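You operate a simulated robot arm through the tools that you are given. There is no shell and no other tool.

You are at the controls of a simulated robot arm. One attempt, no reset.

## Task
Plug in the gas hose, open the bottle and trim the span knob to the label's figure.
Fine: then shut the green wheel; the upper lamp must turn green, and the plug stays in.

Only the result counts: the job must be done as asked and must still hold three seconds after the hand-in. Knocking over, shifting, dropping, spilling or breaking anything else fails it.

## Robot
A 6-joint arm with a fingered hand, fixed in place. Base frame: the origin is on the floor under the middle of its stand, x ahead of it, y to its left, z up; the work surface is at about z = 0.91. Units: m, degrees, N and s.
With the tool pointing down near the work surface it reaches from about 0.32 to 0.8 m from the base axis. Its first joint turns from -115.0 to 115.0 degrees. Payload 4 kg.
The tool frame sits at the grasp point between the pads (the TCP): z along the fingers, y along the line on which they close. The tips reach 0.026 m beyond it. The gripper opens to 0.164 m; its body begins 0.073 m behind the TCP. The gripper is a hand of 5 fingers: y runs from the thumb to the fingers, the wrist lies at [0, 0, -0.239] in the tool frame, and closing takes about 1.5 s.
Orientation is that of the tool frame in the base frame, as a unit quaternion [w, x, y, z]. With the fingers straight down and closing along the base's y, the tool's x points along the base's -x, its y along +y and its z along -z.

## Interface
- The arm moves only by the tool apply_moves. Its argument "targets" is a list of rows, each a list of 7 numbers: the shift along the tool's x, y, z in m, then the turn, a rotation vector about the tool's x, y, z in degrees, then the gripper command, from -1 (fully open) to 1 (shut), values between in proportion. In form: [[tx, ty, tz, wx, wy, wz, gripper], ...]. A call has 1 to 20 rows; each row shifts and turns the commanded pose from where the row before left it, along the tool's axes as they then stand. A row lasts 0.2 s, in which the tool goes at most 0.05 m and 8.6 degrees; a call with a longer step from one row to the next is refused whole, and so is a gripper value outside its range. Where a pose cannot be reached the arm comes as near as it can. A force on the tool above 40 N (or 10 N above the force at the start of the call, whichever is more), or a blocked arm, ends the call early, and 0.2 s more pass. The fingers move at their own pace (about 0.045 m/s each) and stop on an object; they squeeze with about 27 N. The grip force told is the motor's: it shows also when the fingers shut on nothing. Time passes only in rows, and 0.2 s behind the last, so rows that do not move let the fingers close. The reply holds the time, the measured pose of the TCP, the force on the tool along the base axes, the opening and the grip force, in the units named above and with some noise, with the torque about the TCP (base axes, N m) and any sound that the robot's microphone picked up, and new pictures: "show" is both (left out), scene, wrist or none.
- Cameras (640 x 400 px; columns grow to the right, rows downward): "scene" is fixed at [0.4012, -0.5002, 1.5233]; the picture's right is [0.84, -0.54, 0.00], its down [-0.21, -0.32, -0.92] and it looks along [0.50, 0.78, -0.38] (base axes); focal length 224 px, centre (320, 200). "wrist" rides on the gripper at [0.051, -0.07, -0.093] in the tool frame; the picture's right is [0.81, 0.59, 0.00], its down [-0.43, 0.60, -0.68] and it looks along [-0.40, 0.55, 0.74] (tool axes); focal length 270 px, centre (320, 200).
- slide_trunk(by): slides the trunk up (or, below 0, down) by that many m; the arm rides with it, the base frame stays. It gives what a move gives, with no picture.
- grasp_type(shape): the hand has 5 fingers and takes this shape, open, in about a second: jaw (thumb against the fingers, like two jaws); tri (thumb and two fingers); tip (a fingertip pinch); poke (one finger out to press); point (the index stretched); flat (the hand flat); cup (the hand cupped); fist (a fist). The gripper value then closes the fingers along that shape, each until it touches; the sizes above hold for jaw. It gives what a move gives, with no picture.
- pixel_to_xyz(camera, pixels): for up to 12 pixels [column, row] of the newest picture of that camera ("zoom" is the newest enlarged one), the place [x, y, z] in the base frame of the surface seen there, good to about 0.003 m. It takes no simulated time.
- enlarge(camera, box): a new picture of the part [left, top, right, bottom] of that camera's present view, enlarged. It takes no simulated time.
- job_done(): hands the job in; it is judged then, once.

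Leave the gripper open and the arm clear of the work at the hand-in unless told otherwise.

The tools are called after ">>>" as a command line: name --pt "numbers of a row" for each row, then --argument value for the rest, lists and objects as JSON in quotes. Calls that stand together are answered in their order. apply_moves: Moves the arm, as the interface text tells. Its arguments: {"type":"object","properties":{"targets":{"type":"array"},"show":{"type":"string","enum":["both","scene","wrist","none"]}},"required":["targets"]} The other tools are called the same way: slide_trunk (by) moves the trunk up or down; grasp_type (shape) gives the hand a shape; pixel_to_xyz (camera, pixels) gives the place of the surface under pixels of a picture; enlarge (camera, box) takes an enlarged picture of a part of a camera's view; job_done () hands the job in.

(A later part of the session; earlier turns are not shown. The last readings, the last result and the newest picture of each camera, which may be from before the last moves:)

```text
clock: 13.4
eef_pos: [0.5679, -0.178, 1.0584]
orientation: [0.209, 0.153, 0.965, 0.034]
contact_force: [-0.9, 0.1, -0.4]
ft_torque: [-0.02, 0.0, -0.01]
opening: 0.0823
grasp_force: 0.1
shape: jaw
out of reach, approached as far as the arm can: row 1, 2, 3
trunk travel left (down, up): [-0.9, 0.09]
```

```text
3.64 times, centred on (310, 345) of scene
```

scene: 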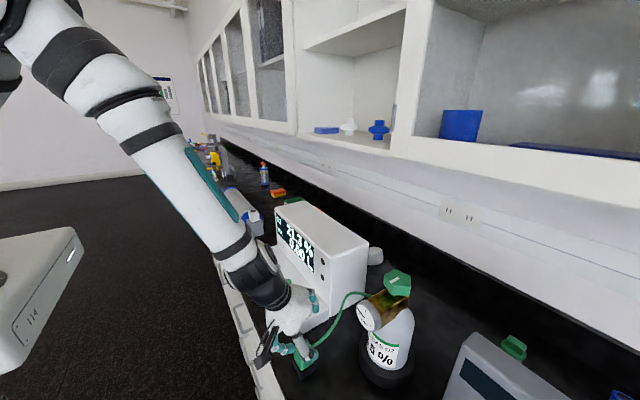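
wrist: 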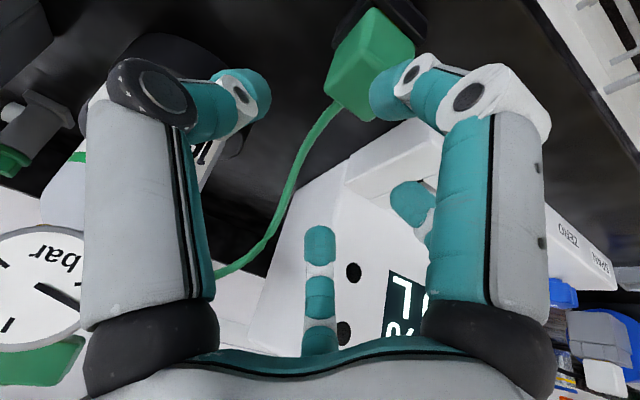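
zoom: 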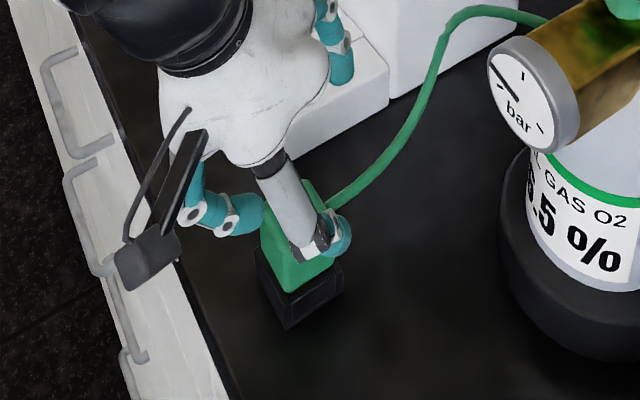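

The arm is out of reach at this trunk height. I back off along the tool axis, rise 0.30 m, and then lower the trunk by 0.30 m.

>>> apply_moves --pt "-0.0002 -0.0001 -0.034 0 0 0 0" --pt "-0.0002 -0.0001 -0.033 0 0 0 0" --pt "-0.0003 -0.0001 -0.033 0 0 0 0" --pt "0 0 0 0 0 0 0" --pt "-0.01723 0.00561 -0.03883 0 0 0 0" --pt "-0.01723 0.00561 -0.03883 0 0 0 0" --pt "-0.01723 0.00561 -0.03883 0 0 0 0" --pt "-0.01723 0.00561 -0.03883 0 0 0 0" --pt "-0.01723 0.00561 -0.03883 0 0 0 0" --pt "-0.01723 0.00561 -0.03883 0 0 0 0" --pt "-0.01723 0.00561 -0.03883 0 0 0 0" --pt "0 0 0 0 0 0 0"

```text
clock: 16.0
eef_pos: [0.5255, -0.1828, 1.45]
orientation: [0.214, 0.153, 0.964, 0.033]
contact_force: [-0.7, -0.1, 0.0]
ft_torque: [-0.01, 0.0, 0.02]
opening: 0.0824
grasp_force: 0.0
shape: jaw
trunk travel left (down, up): [-0.9, 0.09]
```

scene: 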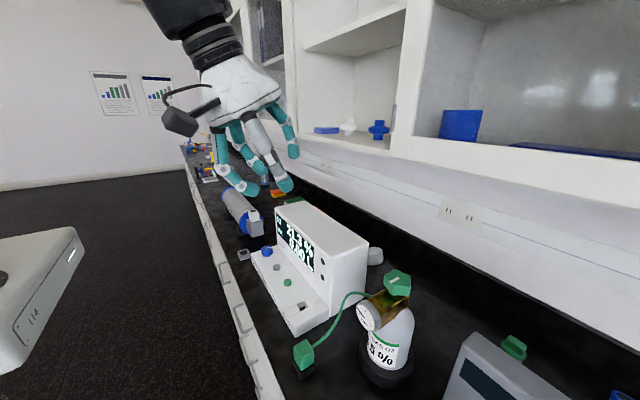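
wrist: 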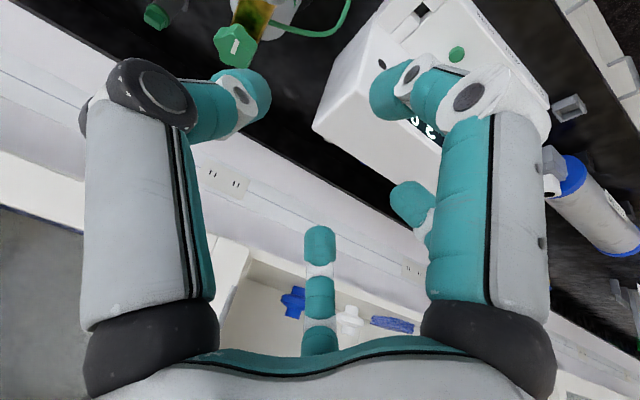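

The commanded pose got clamped at the limit, so I'm at (0.5255, -0.183, 1.45). I shift back a little in x and lower the trunk.

>>> apply_moves --pt "0.0425 -0.0012 -0.019 0 0 0 0" --pt "0 0 0 0 0 0 0" --show "none"

>>> slide_trunk --by -0.3

>>> apply_moves --pt "0 0 0 0 0 0 0"

```text
clock: 16.6
eef_pos: [0.4837, -0.1709, 1.4463]
orientation: [0.212, 0.154, 0.965, 0.034]
contact_force: [0.8, -0.4, -0.5]
ft_torque: [0.03, 0.04, -0.01]
opening: 0.0825
grasp_force: 0.1
shape: jaw
trunk travel left (down, up): [-0.9, 0.09]
```

```text
clock: 19.6
eef_pos: [0.4814, -0.1697, 1.1482]
orientation: [0.214, 0.153, 0.964, 0.033]
contact_force: [0.1, 0.0, 0.2]
ft_torque: [0.03, 0.03, 0.03]
opening: 0.0823
grasp_force: 0.0
shape: jaw
trunk travel left (down, up): [-0.6, 0.39]
```

```text
clock: 20.0
eef_pos: [0.4819, -0.1693, 1.1477]
orientation: [0.214, 0.152, 0.964, 0.034]
contact_force: [-0.1, 0.3, 0.2]
ft_torque: [0.0, -0.04, -0.01]
opening: 0.0824
grasp_force: 0.0
shape: jaw
trunk travel left (down, up): [-0.6, 0.39]
```

scene: 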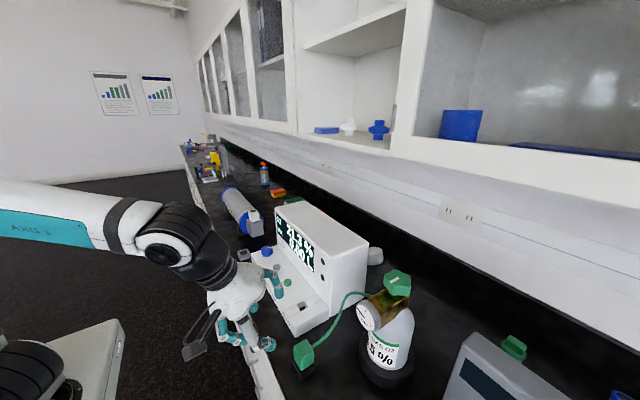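
wrist: 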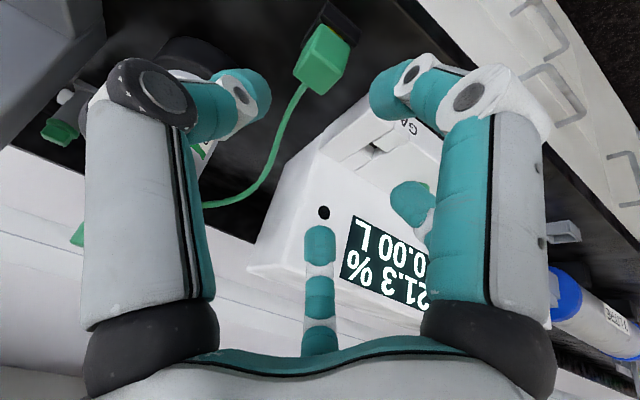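

Now I advance to 5 cm from the grasp point.

>>> apply_moves --pt "-0.0008 0 0.0342 0 0 0 0" --pt "-0.0008 0 0.0342 0 0 0 0" --pt "-0.0008 0 0.0342 0 0 0 0" --pt "-0.0009 0 0.0342 0 0 0 0" --pt "0 0 0 0 0 0 0"

>>> enlarge --camera "scene" --box '[230, 290, 390, 400]'

>>> enlarge --camera "wrist" --box '[220, 0, 460, 140]'

```text
clock: 21.2
eef_pos: [0.5422, -0.1705, 1.0242]
orientation: [0.214, 0.153, 0.964, 0.034]
contact_force: [0.6, 0.8, -0.1]
ft_torque: [-0.02, 0.02, -0.03]
opening: 0.0827
grasp_force: 0.0
shape: jaw
trunk travel left (down, up): [-0.6, 0.39]
```

scene: 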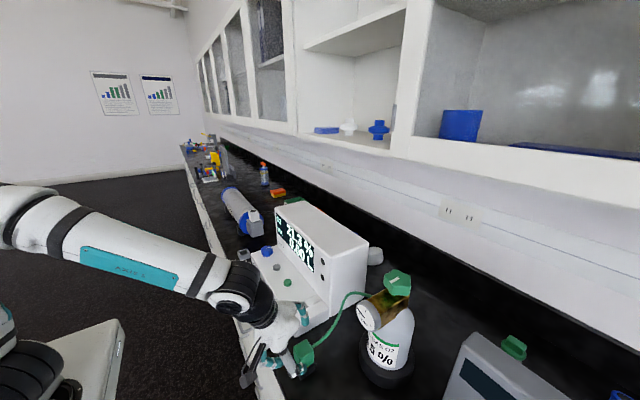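
wrist: 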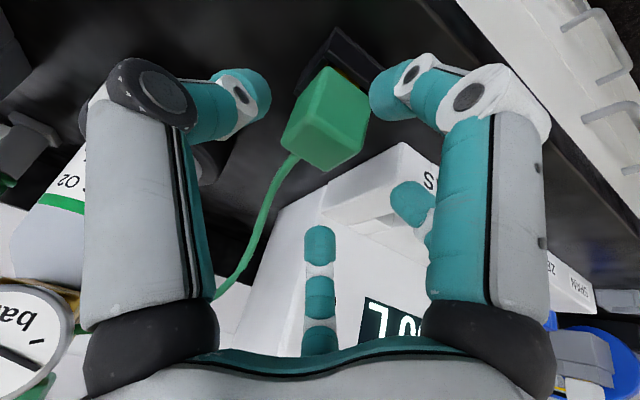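

```text
3.64 times, centred on (310, 345) of scene
```

zoom: 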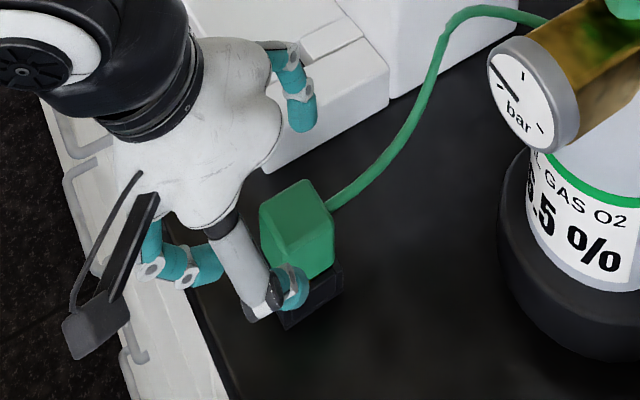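

```text
2.67 times, centred on (340, 70) of wrist
```

zoom: 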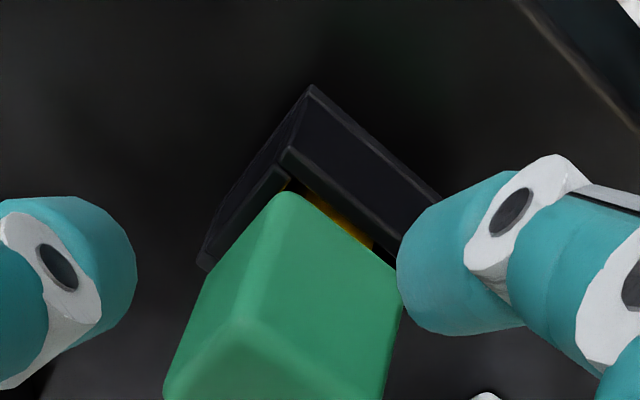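

Fingers surround the plug: thumb and F1 in view, the hose passing between the two front fingers. I advance the last 5 cm.

>>> apply_moves --pt "0 0 0.02 0 0 0 0" --pt "0 0 0.02 0 0 0 0" --pt "0 0 0.01 0 0 0 0" --pt "0 0 0 0 0 0 0"

>>> enlarge --camera "scene" --box '[270, 310, 350, 390]'

>>> enlarge --camera "wrist" --box '[220, 40, 460, 220]'

```text
clock: 22.2
eef_pos: [0.5627, -0.1708, 0.9785]
orientation: [0.214, 0.152, 0.964, 0.034]
contact_force: [-0.6, -0.3, 0.5]
ft_torque: [0.04, -0.02, 0.01]
opening: 0.0826
grasp_force: 0.0
shape: jaw
trunk travel left (down, up): [-0.6, 0.39]
```

scene: 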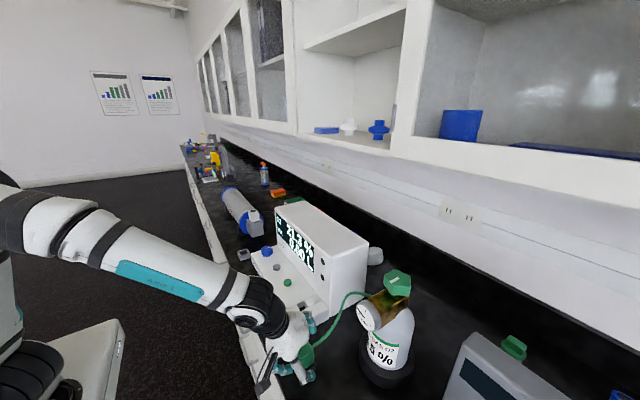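
wrist: 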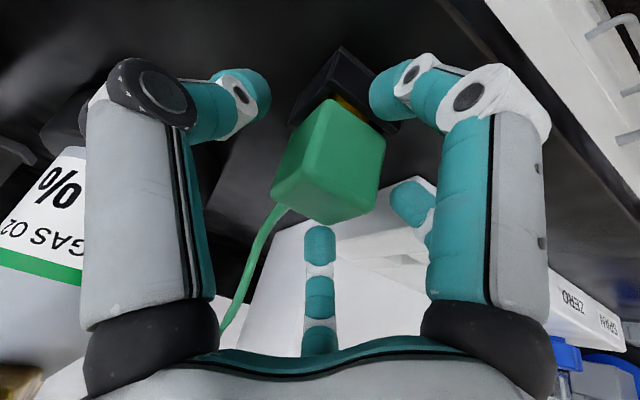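

```text
5.00 times, centred on (310, 350) of scene
```

zoom: 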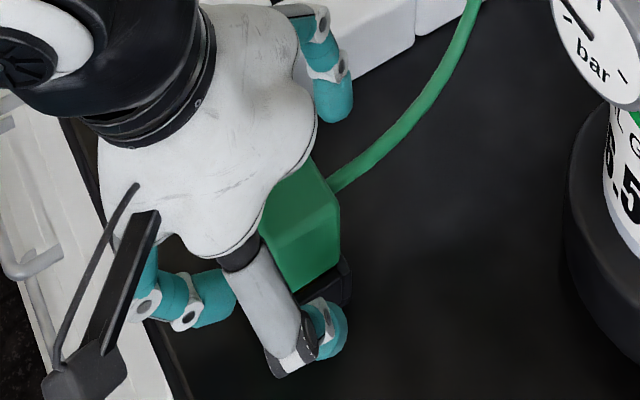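

```text
2.22 times, centred on (340, 130) of wrist
```

zoom: 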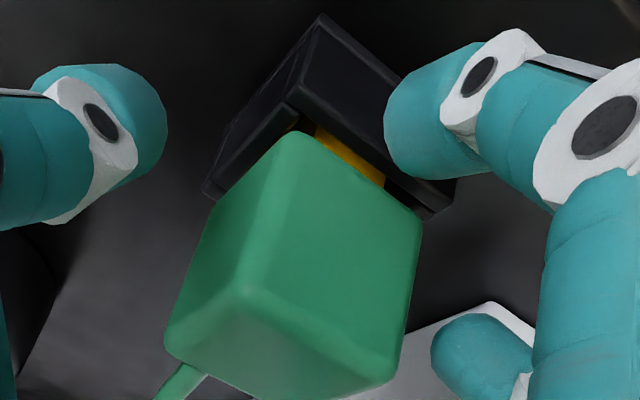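

I can see the brass nose under the block. I measure it and the block edges in this zoom.

>>> pixel_to_xyz --camera "zoom" --pixels '[[318, 133], [350, 158], [382, 182], [345, 150], [303, 128], [300, 140], [412, 215], [245, 290], [395, 370], [180, 340], [325, 25], [445, 190]]'

```text
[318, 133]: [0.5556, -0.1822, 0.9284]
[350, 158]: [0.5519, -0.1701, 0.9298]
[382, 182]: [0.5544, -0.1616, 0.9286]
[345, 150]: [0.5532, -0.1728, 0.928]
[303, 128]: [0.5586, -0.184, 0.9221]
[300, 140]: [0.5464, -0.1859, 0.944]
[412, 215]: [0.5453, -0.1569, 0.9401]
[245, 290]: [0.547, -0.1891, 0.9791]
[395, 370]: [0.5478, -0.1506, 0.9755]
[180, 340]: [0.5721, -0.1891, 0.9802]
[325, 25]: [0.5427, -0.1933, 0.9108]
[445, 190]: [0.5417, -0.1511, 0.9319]
```

Nose about 0.022 wide against a hole of 0.028: some play. Now I close the fingers on the plug.

>>> apply_moves --pt "0 0 0 0 0 0 0.3" --pt "0 0 0 0 0 0 0.5" --pt "0 0 0 0 0 0 0.7" --pt "0 0 0 0 0 0 1" --pt "0 0 0 0 0 0 1" --pt "0 0 0 0 0 0 1" --pt "0 0 0 0 0 0 1" --pt "0 0 0 0 0 0 1"

>>> enlarge --camera "wrist" --box '[220, 40, 460, 220]'

>>> enlarge --camera "scene" --box '[270, 310, 350, 390]'

```text
clock: 24.0
eef_pos: [0.5631, -0.1698, 0.9791]
orientation: [0.213, 0.151, 0.965, 0.035]
contact_force: [-5.6, -0.9, -1.7]
ft_torque: [-0.02, 0.4, -0.06]
opening: 0.0389
grasp_force: 26.9
shape: jaw
trunk travel left (down, up): [-0.6, 0.39]
```

scene: 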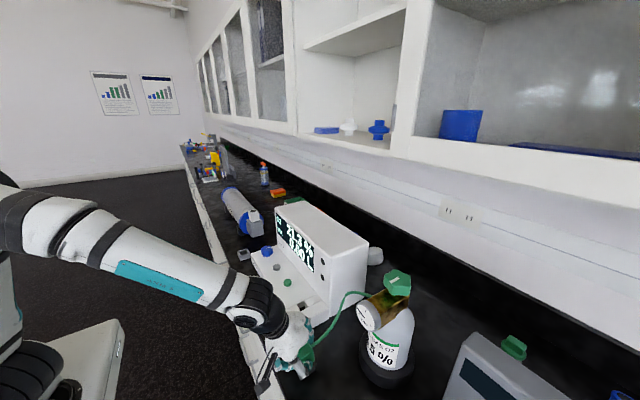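
wrist: 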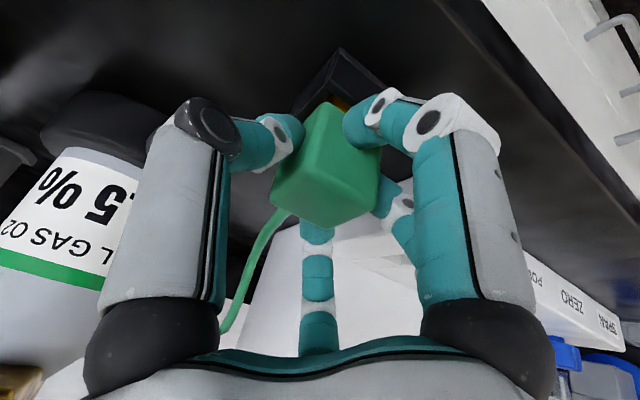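

```text
2.22 times, centred on (340, 130) of wrist
```

zoom: 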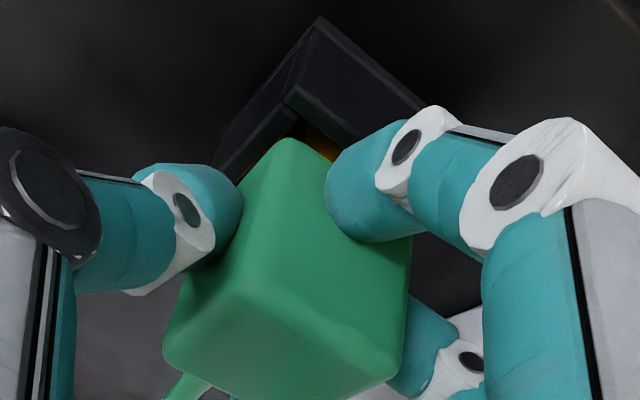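

```text
5.00 times, centred on (310, 350) of scene
```

zoom: 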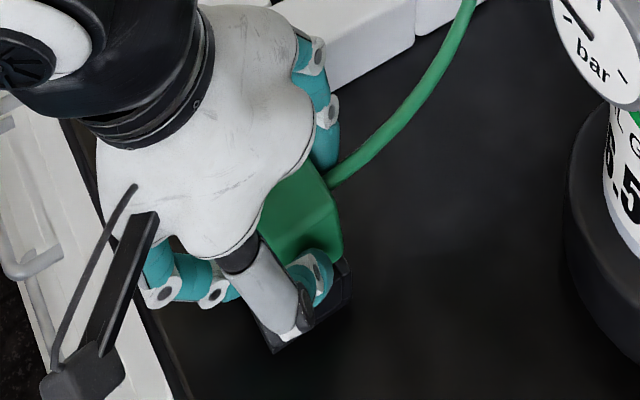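

Grip is firm (26.9 N, opening 0.039). I lift straight up 6 cm in small steps and check.

>>> apply_moves --pt "-0.00402 0.00131 -0.00906 0 0 0 1" --pt "-0.00402 0.00131 -0.00906 0 0 0 1" --pt "-0.00402 0.00131 -0.00906 0 0 0 1" --pt "-0.00402 0.00131 -0.00906 0 0 0 1" --pt "-0.00402 0.00131 -0.00906 0 0 0 1" --pt "-0.00402 0.00131 -0.00906 0 0 0 1" --pt "0 0 0 0 0 0 1"

>>> enlarge --camera "scene" --box '[260, 280, 380, 390]'

>>> enlarge --camera "wrist" --box '[220, 40, 460, 240]'

```text
clock: 25.6
eef_pos: [0.5634, -0.171, 1.0408]
orientation: [0.213, 0.152, 0.964, 0.034]
contact_force: [-0.1, -0.2, -0.6]
ft_torque: [0.0, -0.03, -0.04]
opening: 0.0385
grasp_force: 27.2
shape: jaw
trunk travel left (down, up): [-0.6, 0.39]
```

scene: 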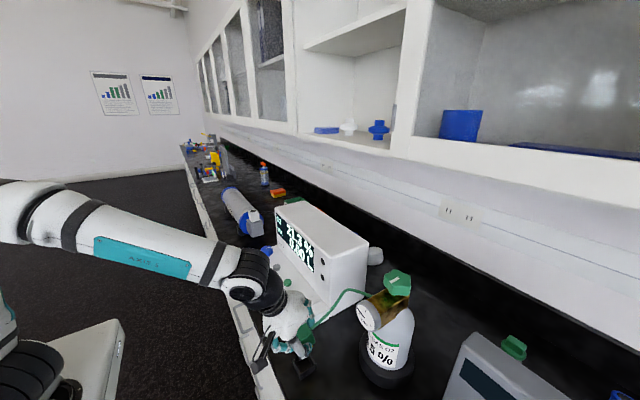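
wrist: 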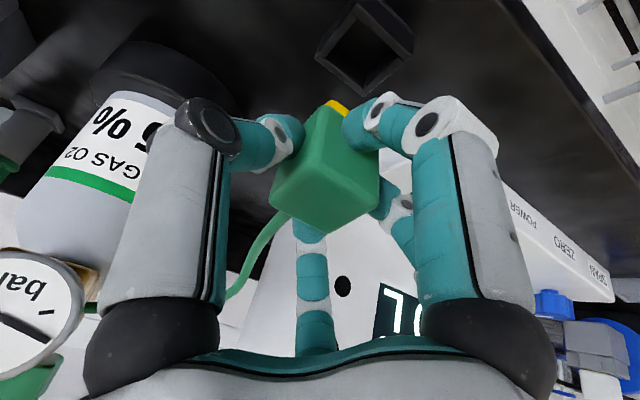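

```text
3.64 times, centred on (320, 335) of scene
```

zoom: 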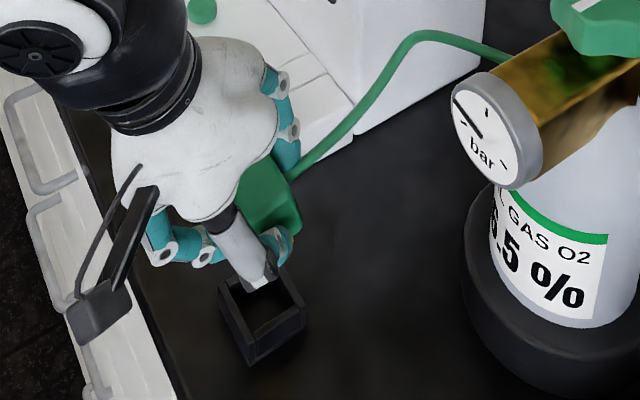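

```text
2.00 times, centred on (340, 140) of wrist
```

zoom: 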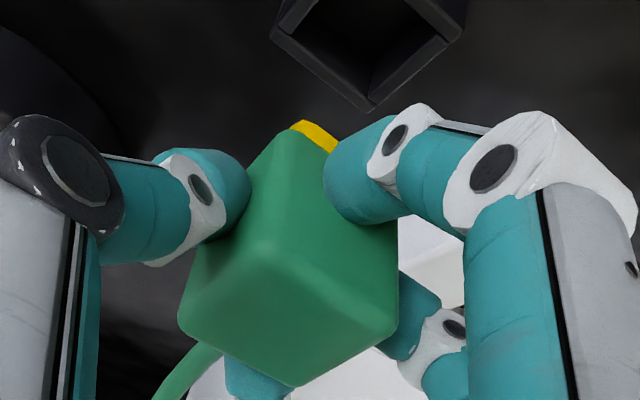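

The plug came out cleanly and the stand stayed. I measure the held plug's pose.

>>> pixel_to_xyz --camera "zoom" --pixels '[[262, 248], [190, 318], [290, 375], [385, 318], [285, 315], [285, 138], [300, 125], [330, 148], [392, 250], [270, 200], [300, 300], [240, 300]]'

>>> enlarge --camera "scene" --box '[285, 305, 335, 365]'

```text
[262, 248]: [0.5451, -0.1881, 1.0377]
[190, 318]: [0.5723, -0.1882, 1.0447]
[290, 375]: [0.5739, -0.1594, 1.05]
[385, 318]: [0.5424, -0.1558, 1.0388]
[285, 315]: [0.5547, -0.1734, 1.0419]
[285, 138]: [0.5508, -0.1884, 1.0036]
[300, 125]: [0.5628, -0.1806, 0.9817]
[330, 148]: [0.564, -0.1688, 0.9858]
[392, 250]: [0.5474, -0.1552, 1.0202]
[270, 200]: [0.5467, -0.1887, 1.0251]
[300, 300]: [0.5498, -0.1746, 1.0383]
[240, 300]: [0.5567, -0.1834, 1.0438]
```

```text
6.67 times, centred on (310, 335) of scene
```

zoom: 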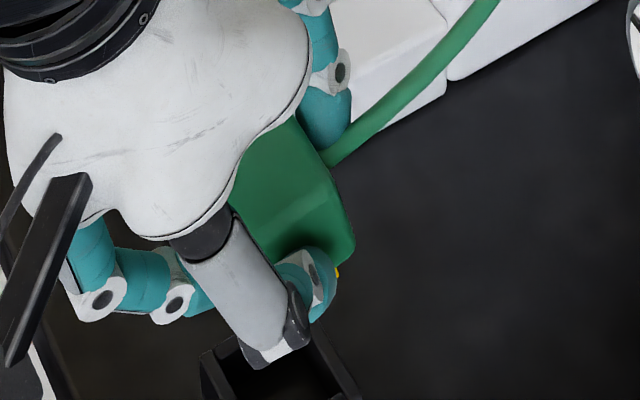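

The plug has pitched about 10–15° in the grip toward the hand's axis. Before correcting I measure the front finger's knuckle and hand front, to know the clearance to the instrument's face.

>>> pixel_to_xyz --camera "zoom" --pixels '[[335, 75], [350, 70], [335, 30], [320, 115], [300, 40], [310, 5], [345, 110], [200, 100], [300, 90], [335, 200], [255, 170], [330, 240]]'

>>> enlarge --camera "wrist" --box '[250, 160, 400, 380]'

```text
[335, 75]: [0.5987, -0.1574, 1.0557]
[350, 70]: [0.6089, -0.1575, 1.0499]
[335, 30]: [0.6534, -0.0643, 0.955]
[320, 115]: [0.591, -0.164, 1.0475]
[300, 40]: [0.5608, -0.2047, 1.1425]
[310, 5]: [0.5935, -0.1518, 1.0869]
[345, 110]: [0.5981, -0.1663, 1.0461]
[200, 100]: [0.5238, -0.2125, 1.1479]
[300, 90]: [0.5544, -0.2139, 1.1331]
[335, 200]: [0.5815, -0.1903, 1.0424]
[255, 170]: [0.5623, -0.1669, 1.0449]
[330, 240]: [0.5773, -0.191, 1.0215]
```

```text
1.82 times, centred on (325, 270) of wrist
```

zoom: 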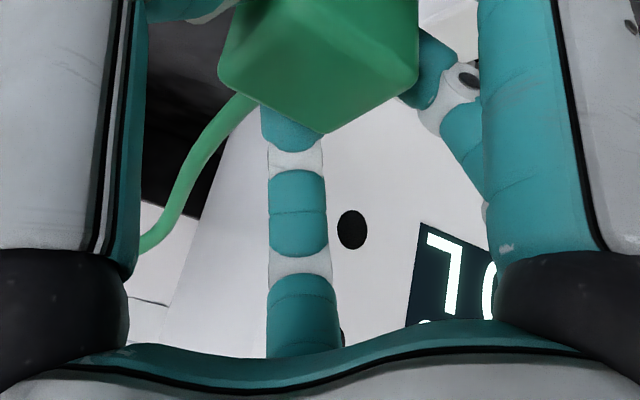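

There's enough clearance for less tilt. I rotate the hand by +12° about base y to bring the plug near upright.

>>> apply_moves --pt "0 0 0 1.236 3.804 0 1" --pt "0 0 0 1.236 3.804 0 1" --pt "0 0 0 1.236 3.804 0 1" --pt "0 0 0 0 0 0 1"

>>> enlarge --camera "wrist" --box '[240, 70, 420, 240]'

```text
clock: 26.6
eef_pos: [0.5634, -0.171, 1.038]
orientation: [0.111, 0.156, 0.981, 0.017]
contact_force: [-1.6, -0.2, -1.4]
ft_torque: [-0.01, -0.02, -0.03]
opening: 0.0385
grasp_force: 26.6
shape: jaw
trunk travel left (down, up): [-0.6, 0.39]
```

scene: 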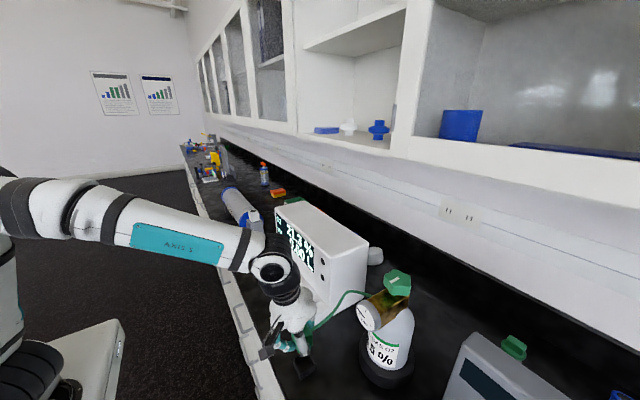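
wrist: 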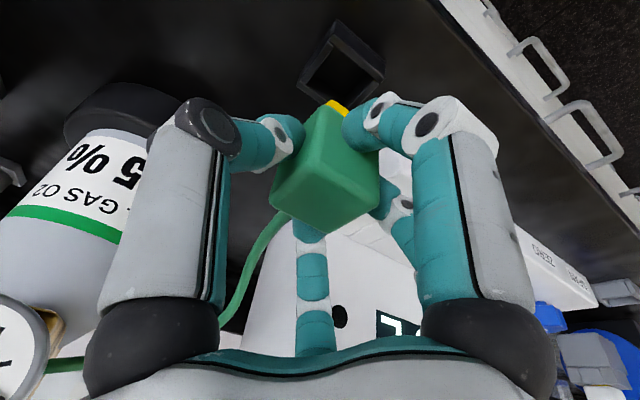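

```text
2.35 times, centred on (330, 155) of wrist
```

zoom: 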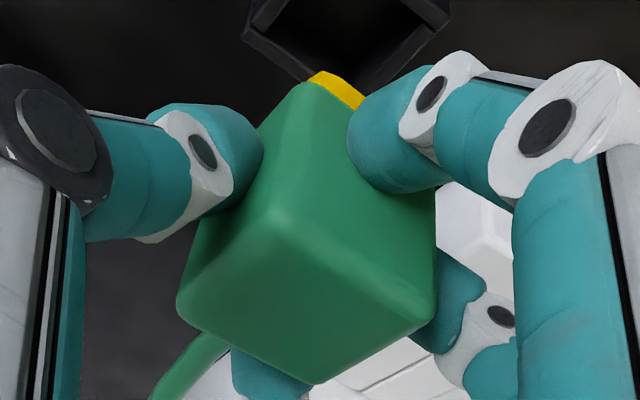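

>>> pixel_to_xyz --camera "zoom" --pixels '[[200, 298], [287, 228], [405, 312], [315, 365], [300, 300], [250, 265], [350, 275], [330, 330], [320, 180], [320, 120], [415, 250], [245, 200]]'

>>> pixel_to_xyz --camera "zoom" --pixels '[[230, 300], [270, 250], [380, 300], [300, 345], [275, 330], [325, 260], [300, 240], [345, 345], [330, 90], [355, 100], [360, 240], [300, 110]]'

```text
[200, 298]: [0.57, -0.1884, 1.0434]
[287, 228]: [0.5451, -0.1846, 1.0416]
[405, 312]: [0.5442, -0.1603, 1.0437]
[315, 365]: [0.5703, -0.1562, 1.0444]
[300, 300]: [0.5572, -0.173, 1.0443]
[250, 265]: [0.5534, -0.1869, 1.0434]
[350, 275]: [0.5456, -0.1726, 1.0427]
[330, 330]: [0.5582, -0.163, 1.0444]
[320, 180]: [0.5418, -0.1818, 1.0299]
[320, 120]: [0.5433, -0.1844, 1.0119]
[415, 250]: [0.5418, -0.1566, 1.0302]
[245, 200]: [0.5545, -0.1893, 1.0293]
```

```text
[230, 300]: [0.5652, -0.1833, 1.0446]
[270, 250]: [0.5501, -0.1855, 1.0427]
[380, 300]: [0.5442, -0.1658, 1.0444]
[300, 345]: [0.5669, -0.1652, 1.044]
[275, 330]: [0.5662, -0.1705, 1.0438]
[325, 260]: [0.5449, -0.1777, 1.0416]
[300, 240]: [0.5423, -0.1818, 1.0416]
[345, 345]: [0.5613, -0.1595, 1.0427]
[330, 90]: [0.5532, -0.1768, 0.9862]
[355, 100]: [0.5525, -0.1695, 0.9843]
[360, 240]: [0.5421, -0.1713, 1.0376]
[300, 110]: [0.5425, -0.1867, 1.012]
```

The plug is now upright: flat top at z ≈ 1.044, centre about (0.561, -0.170), nose bottom about 0.978. I carry it over the socket at (0.6352, -0.035), still 2 cm above the ledge.

>>> apply_moves --pt "-0.00452 0.02512 0.00278 0 0 0 1" --pt "-0.00452 0.02512 0.00278 0 0 0 1" --pt "-0.00452 0.02512 0.00278 0 0 0 1" --pt "-0.00452 0.02512 0.00278 0 0 0 1" --pt "-0.00452 0.02512 0.00278 0 0 0 1" --pt "-0.0045 0.0251 0.0028 0 0 0 1" --pt "0 0 0 0 0 0 1"

>>> enlarge --camera "scene" --box '[260, 270, 350, 350]'

>>> enlarge --camera "wrist" --box '[240, 50, 420, 240]'

```text
clock: 28.2
eef_pos: [0.6392, -0.0357, 1.0407]
orientation: [0.112, 0.156, 0.981, 0.018]
contact_force: [-0.5, 0.2, -0.4]
ft_torque: [0.0, 0.0, 0.0]
opening: 0.0384
grasp_force: 27.0
shape: jaw
trunk travel left (down, up): [-0.6, 0.39]
```

scene: 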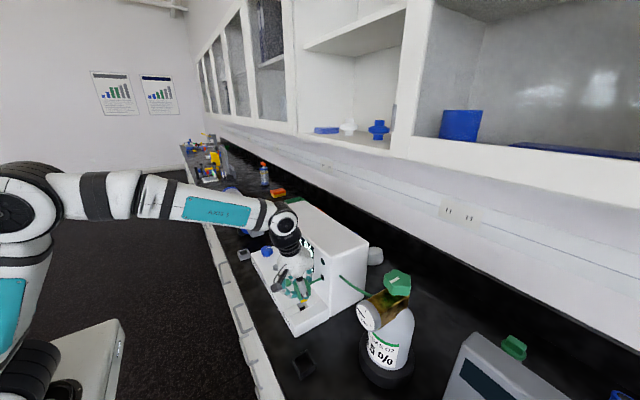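
wrist: 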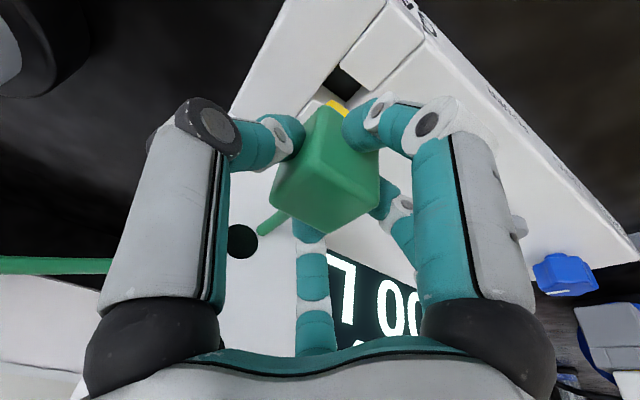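

```text
5.00 times, centred on (305, 310) of scene
```

zoom: 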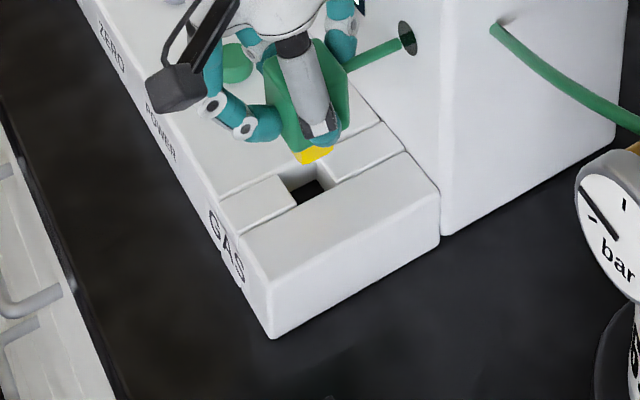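

```text
2.11 times, centred on (330, 145) of wrist
```

zoom: 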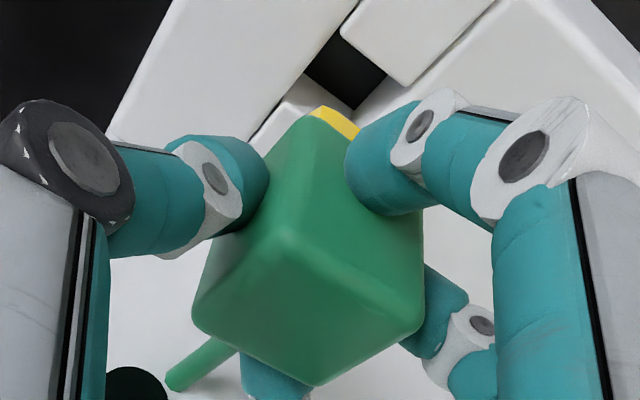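

The plug hovers over the socket. I measure the nose and hole in both views to fine-align.

>>> pixel_to_xyz --camera "zoom" --pixels '[[315, 112], [335, 122], [355, 132], [325, 160], [415, 250], [260, 190], [345, 75], [338, 28], [408, 82], [300, 80], [250, 300], [340, 285]]'

>>> enlarge --camera "scene" --box '[280, 280, 340, 330]'

```text
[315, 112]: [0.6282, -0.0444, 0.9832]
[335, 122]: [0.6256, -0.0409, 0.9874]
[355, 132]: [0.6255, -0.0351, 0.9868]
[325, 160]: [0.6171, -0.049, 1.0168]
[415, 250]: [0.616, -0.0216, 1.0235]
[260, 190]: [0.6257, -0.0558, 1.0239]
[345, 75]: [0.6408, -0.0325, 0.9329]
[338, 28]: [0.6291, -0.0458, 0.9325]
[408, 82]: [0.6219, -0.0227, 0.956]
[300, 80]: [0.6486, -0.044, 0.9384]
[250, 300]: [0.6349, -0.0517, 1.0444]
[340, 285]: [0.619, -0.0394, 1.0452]
```

```text
8.00 times, centred on (310, 305) of scene
```

zoom: 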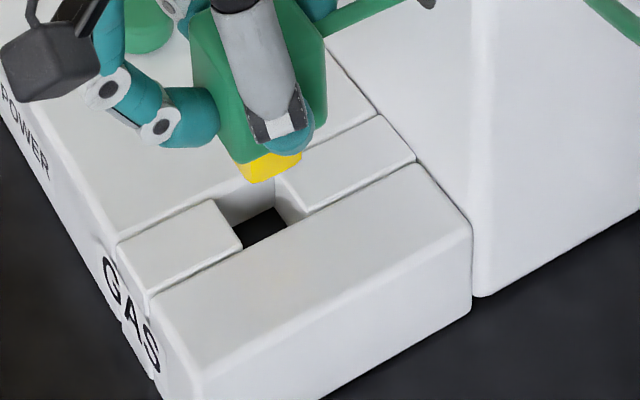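

>>> pixel_to_xyz --camera "zoom" --pixels '[[240, 165], [262, 180], [300, 160], [217, 202], [243, 245], [305, 215], [275, 180], [262, 230], [195, 70], [240, 155], [322, 110], [295, 150]]'

```text
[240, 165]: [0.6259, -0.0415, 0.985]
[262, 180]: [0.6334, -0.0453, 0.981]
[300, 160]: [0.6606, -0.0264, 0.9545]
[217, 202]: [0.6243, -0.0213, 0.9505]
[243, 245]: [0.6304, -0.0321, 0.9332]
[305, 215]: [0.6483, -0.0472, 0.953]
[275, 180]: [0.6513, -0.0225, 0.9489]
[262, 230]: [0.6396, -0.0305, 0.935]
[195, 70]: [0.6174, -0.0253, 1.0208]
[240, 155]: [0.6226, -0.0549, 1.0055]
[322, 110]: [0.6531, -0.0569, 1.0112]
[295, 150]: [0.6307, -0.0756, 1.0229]
```

Alignment is within about 1 mm. I descend 3 cm in small steps, watching the force.

>>> apply_moves --pt "0.00171 -0.00056 0.00779 0 0 0 1" --pt "0.00171 -0.00056 0.00779 0 0 0 1" --pt "0.00128 -0.00042 0.00584 0 0 0 1" --pt "0.00086 -0.00028 0.0039 0 0 0 1" --pt "0.00086 -0.00028 0.0039 0 0 0 1" --pt "0 0 0 0 0 0 1"

>>> enlarge --camera "scene" --box '[280, 280, 340, 330]'

```text
clock: 29.6
eef_pos: [0.6386, -0.036, 1.0091]
orientation: [0.111, 0.156, 0.981, 0.018]
contact_force: [-4.6, -0.5, -0.2]
ft_torque: [-0.01, 0.22, 0.04]
opening: 0.0385
grasp_force: 26.6
shape: jaw
trunk travel left (down, up): [-0.6, 0.39]
```

scene: 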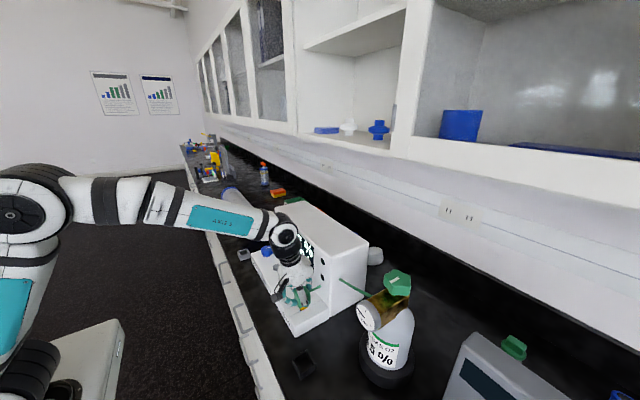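
wrist: 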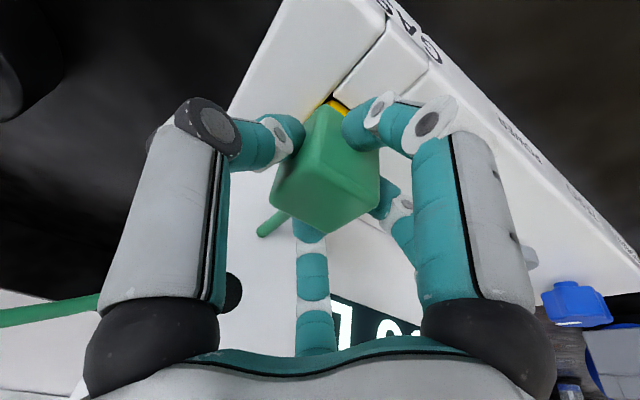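

```text
8.00 times, centred on (310, 305) of scene
```

zoom: 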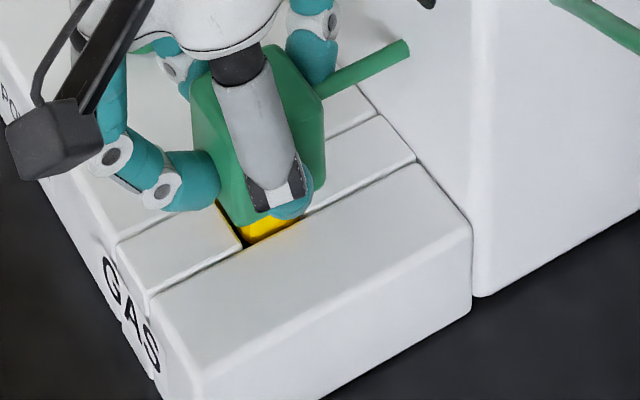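

The nose has entered; there is a -4.6 N side force in x, with a gap on the -x side. I shift 1.5 mm toward -x and continue down slowly.

>>> apply_moves --pt "0.00139 -0.00045 -0.00034 0 0 0 1" --pt "0.00086 -0.00028 0.0039 0 0 0 1" --pt "0.00086 -0.00028 0.0039 0 0 0 1" --pt "0 0 0 0 0 0 1" --show "scene"

>>> enlarge --camera "scene" --box '[280, 280, 340, 330]'

```text
clock: 30.6
eef_pos: [0.6363, -0.0362, 1.0008]
orientation: [0.113, 0.156, 0.981, 0.018]
contact_force: [-1.8, 0.5, 0.1]
ft_torque: [0.01, 0.05, 0.0]
opening: 0.0386
grasp_force: 27.0
shape: jaw
trunk travel left (down, up): [-0.6, 0.39]
```

scene: 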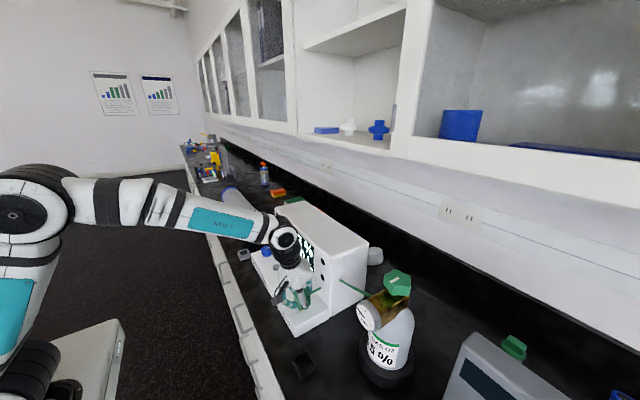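

```text
8.00 times, centred on (310, 305) of scene
```

zoom: 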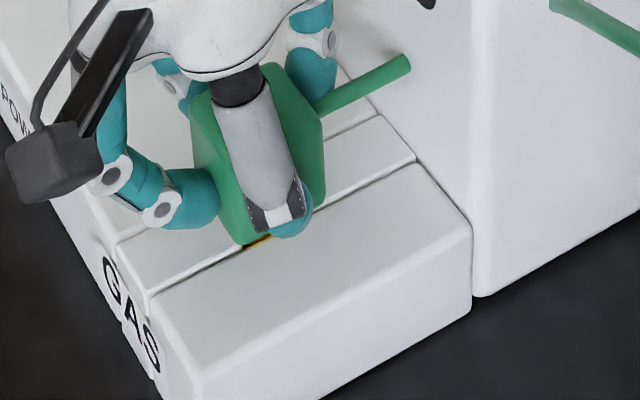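

Force relaxed to under 2 N. I continue down in 3 mm steps until resistance.

>>> apply_moves --pt "0.00064 -0.00021 0.00292 0 0 0 1" --pt "0.00064 -0.00021 0.00292 0 0 0 1" --pt "0.00064 -0.00021 0.00292 0 0 0 1" --pt "0 0 0 0 0 0 1" --show "scene"

>>> enlarge --camera "scene" --box '[280, 280, 340, 330]'

```text
clock: 31.6
eef_pos: [0.636, -0.0369, 0.9951]
orientation: [0.114, 0.155, 0.981, 0.019]
contact_force: [2.2, -0.4, 24.7]
ft_torque: [-0.07, 0.08, 0.08]
opening: 0.0387
grasp_force: 27.1
shape: jaw
trunk travel left (down, up): [-0.6, 0.39]
```

scene: 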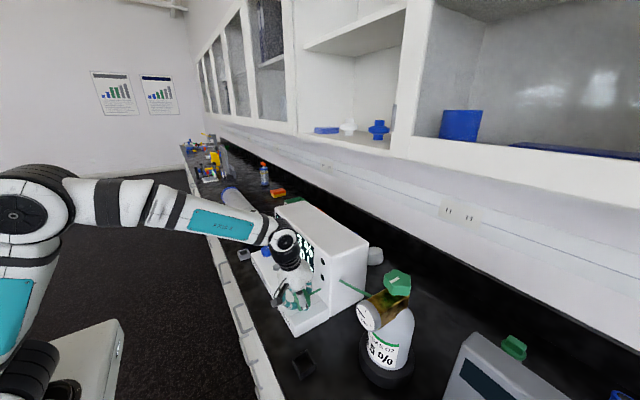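

```text
8.00 times, centred on (310, 305) of scene
```

zoom: 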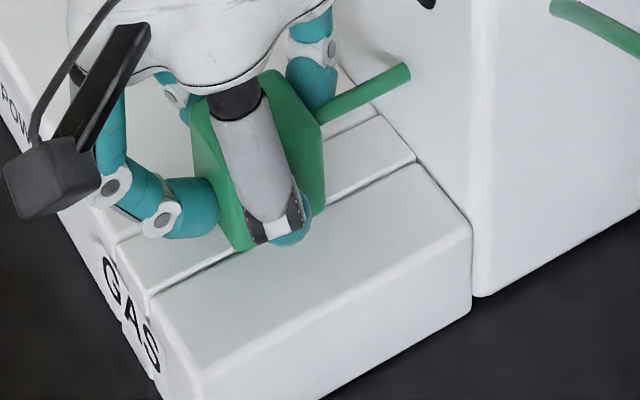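

Resistance 24.7 N at z = 0.995. I push a little more to see whether it seats (a click or more travel), and check the wrist view.

>>> apply_moves --pt "0.00032 -0.0001 0.00146 0 0 0 1" --pt "0 0 0 0 0 0 1"

>>> enlarge --camera "wrist" --box '[240, 50, 440, 240]'

```text
clock: 32.2
eef_pos: [0.6355, -0.0349, 0.9958]
orientation: [0.115, 0.156, 0.981, 0.019]
contact_force: [3.7, -2.5, 39.6]
ft_torque: [-0.12, 0.06, 0.16]
opening: 0.0394
grasp_force: 27.2
shape: jaw
trunk travel left (down, up): [-0.6, 0.39]
```

scene: 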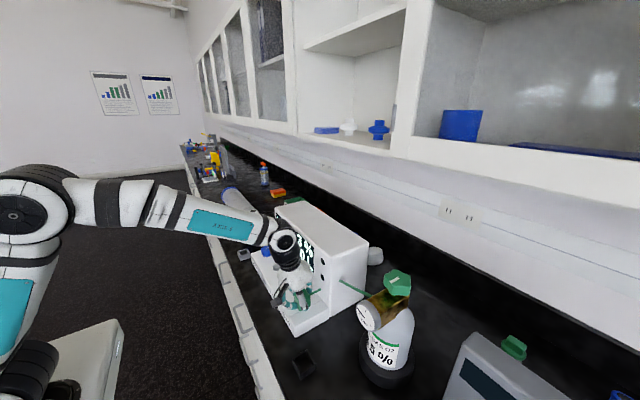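
wrist: 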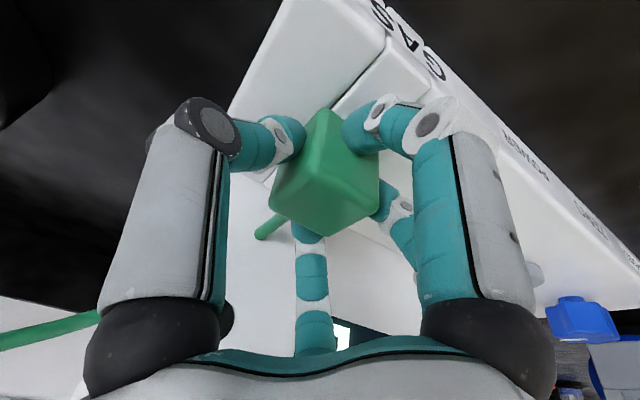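

```text
2.11 times, centred on (340, 145) of wrist
```

zoom: 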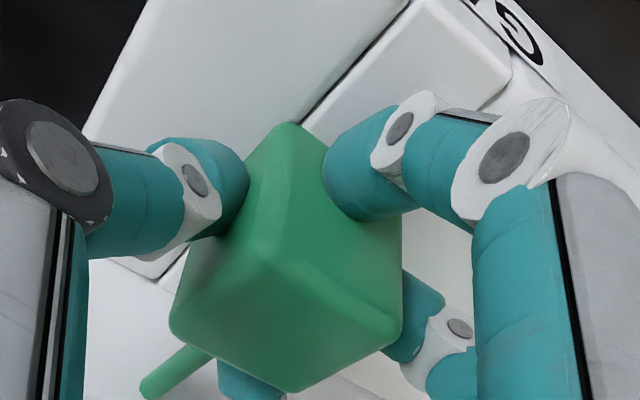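

A hard stop at 39.6 N. I measure the block to see if it is seated, and relax the push.

>>> pixel_to_xyz --camera "zoom" --pixels '[[190, 310], [280, 250], [385, 315], [290, 370], [285, 310], [290, 135], [310, 150], [395, 250], [240, 200], [300, 180], [340, 90], [330, 130]]'

>>> apply_moves --pt "-0.00053 0.00017 -0.00243 0 0 0 1" --pt "0 0 0 0 0 0 1" --show "none"

>>> enlarge --camera "scene" --box '[290, 285, 330, 320]'

```text
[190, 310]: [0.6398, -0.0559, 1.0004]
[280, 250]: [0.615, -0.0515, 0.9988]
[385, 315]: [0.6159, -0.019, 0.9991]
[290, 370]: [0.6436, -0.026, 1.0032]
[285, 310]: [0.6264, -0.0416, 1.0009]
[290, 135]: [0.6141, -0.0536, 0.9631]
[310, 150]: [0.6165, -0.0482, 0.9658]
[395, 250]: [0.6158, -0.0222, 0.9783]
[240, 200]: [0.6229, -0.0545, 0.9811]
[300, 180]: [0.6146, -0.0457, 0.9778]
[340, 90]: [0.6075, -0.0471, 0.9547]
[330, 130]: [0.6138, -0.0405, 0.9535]
```

```text
clock: 32.8
eef_pos: [0.6358, -0.0371, 0.9945]
orientation: [0.114, 0.156, 0.981, 0.018]
contact_force: [6.6, -2.6, 32.7]
ft_torque: [-0.16, -0.05, 0.14]
opening: 0.0394
grasp_force: 27.1
shape: jaw
trunk travel left (down, up): [-0.6, 0.39]
```

```text
11.43 times, centred on (310, 302) of scene
```

zoom: 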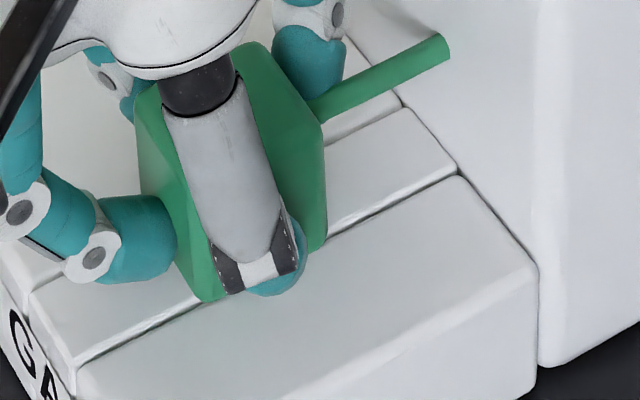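

Block top is at 1.000 and nose bottom at about 0.935, equal to the socket's floor: it's seated. I ease the push a little and then open the fingers partly.

>>> apply_moves --pt "-0.00032 0.0001 -0.00146 0 0 0 1" --pt "0 0 0 0 0 0 0.7" --pt "0 0 0 0 0 0 0.4" --pt "0 0 0 0 0 0 0.2" --pt "0 0 0 0 0 0 0.1" --pt "0 0 0 0 0 0 0.1" --pt "0 0 0 0 0 0 0.1"

>>> enlarge --camera "scene" --box '[280, 270, 340, 330]'

>>> enlarge --camera "wrist" --box '[240, 50, 440, 240]'

```text
clock: 34.4
eef_pos: [0.6352, -0.0364, 0.9933]
orientation: [0.112, 0.156, 0.981, 0.017]
contact_force: [-0.2, 0.1, 0.1]
ft_torque: [0.01, -0.01, -0.02]
opening: 0.0734
grasp_force: 0.1
shape: jaw
trunk travel left (down, up): [-0.6, 0.39]
```

scene: 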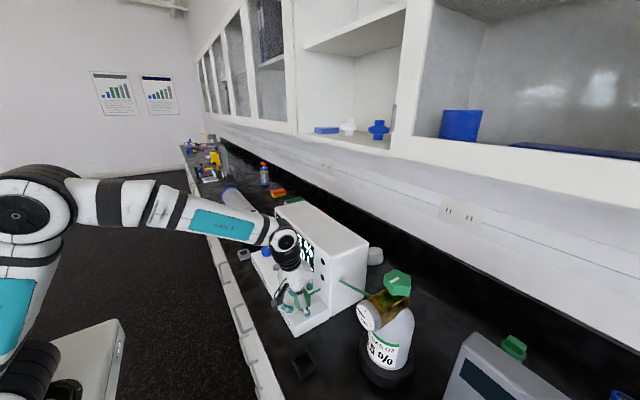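
wrist: 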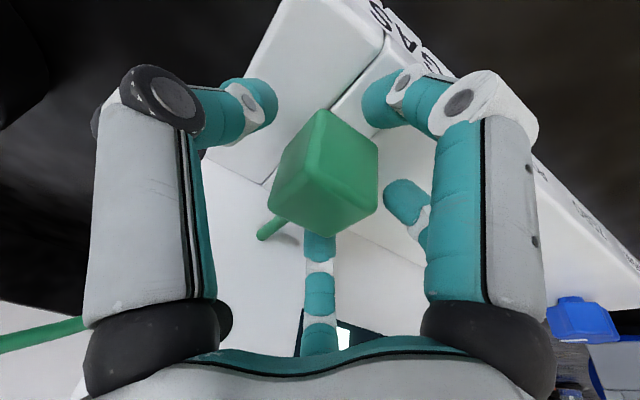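

```text
6.67 times, centred on (310, 300) of scene
```

zoom: 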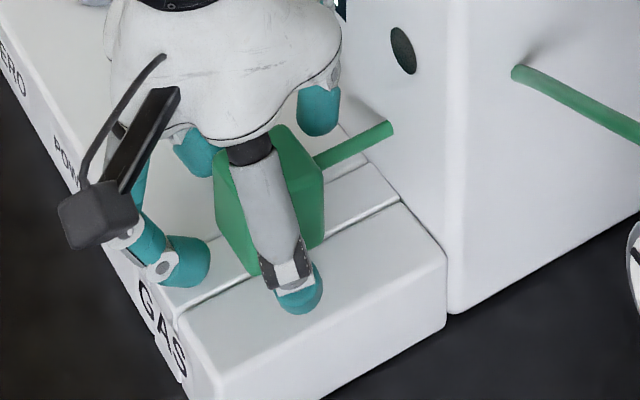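

```text
2.11 times, centred on (340, 145) of wrist
```

zoom: 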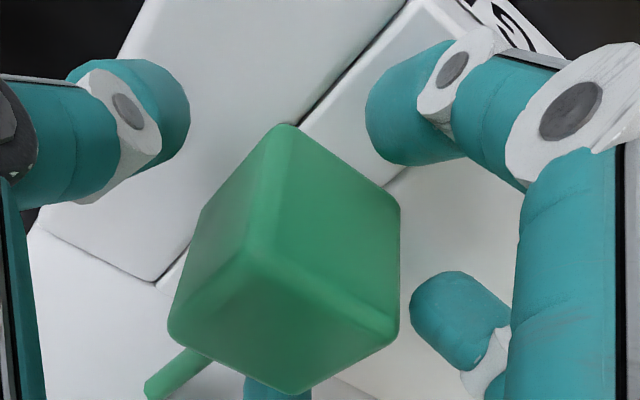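

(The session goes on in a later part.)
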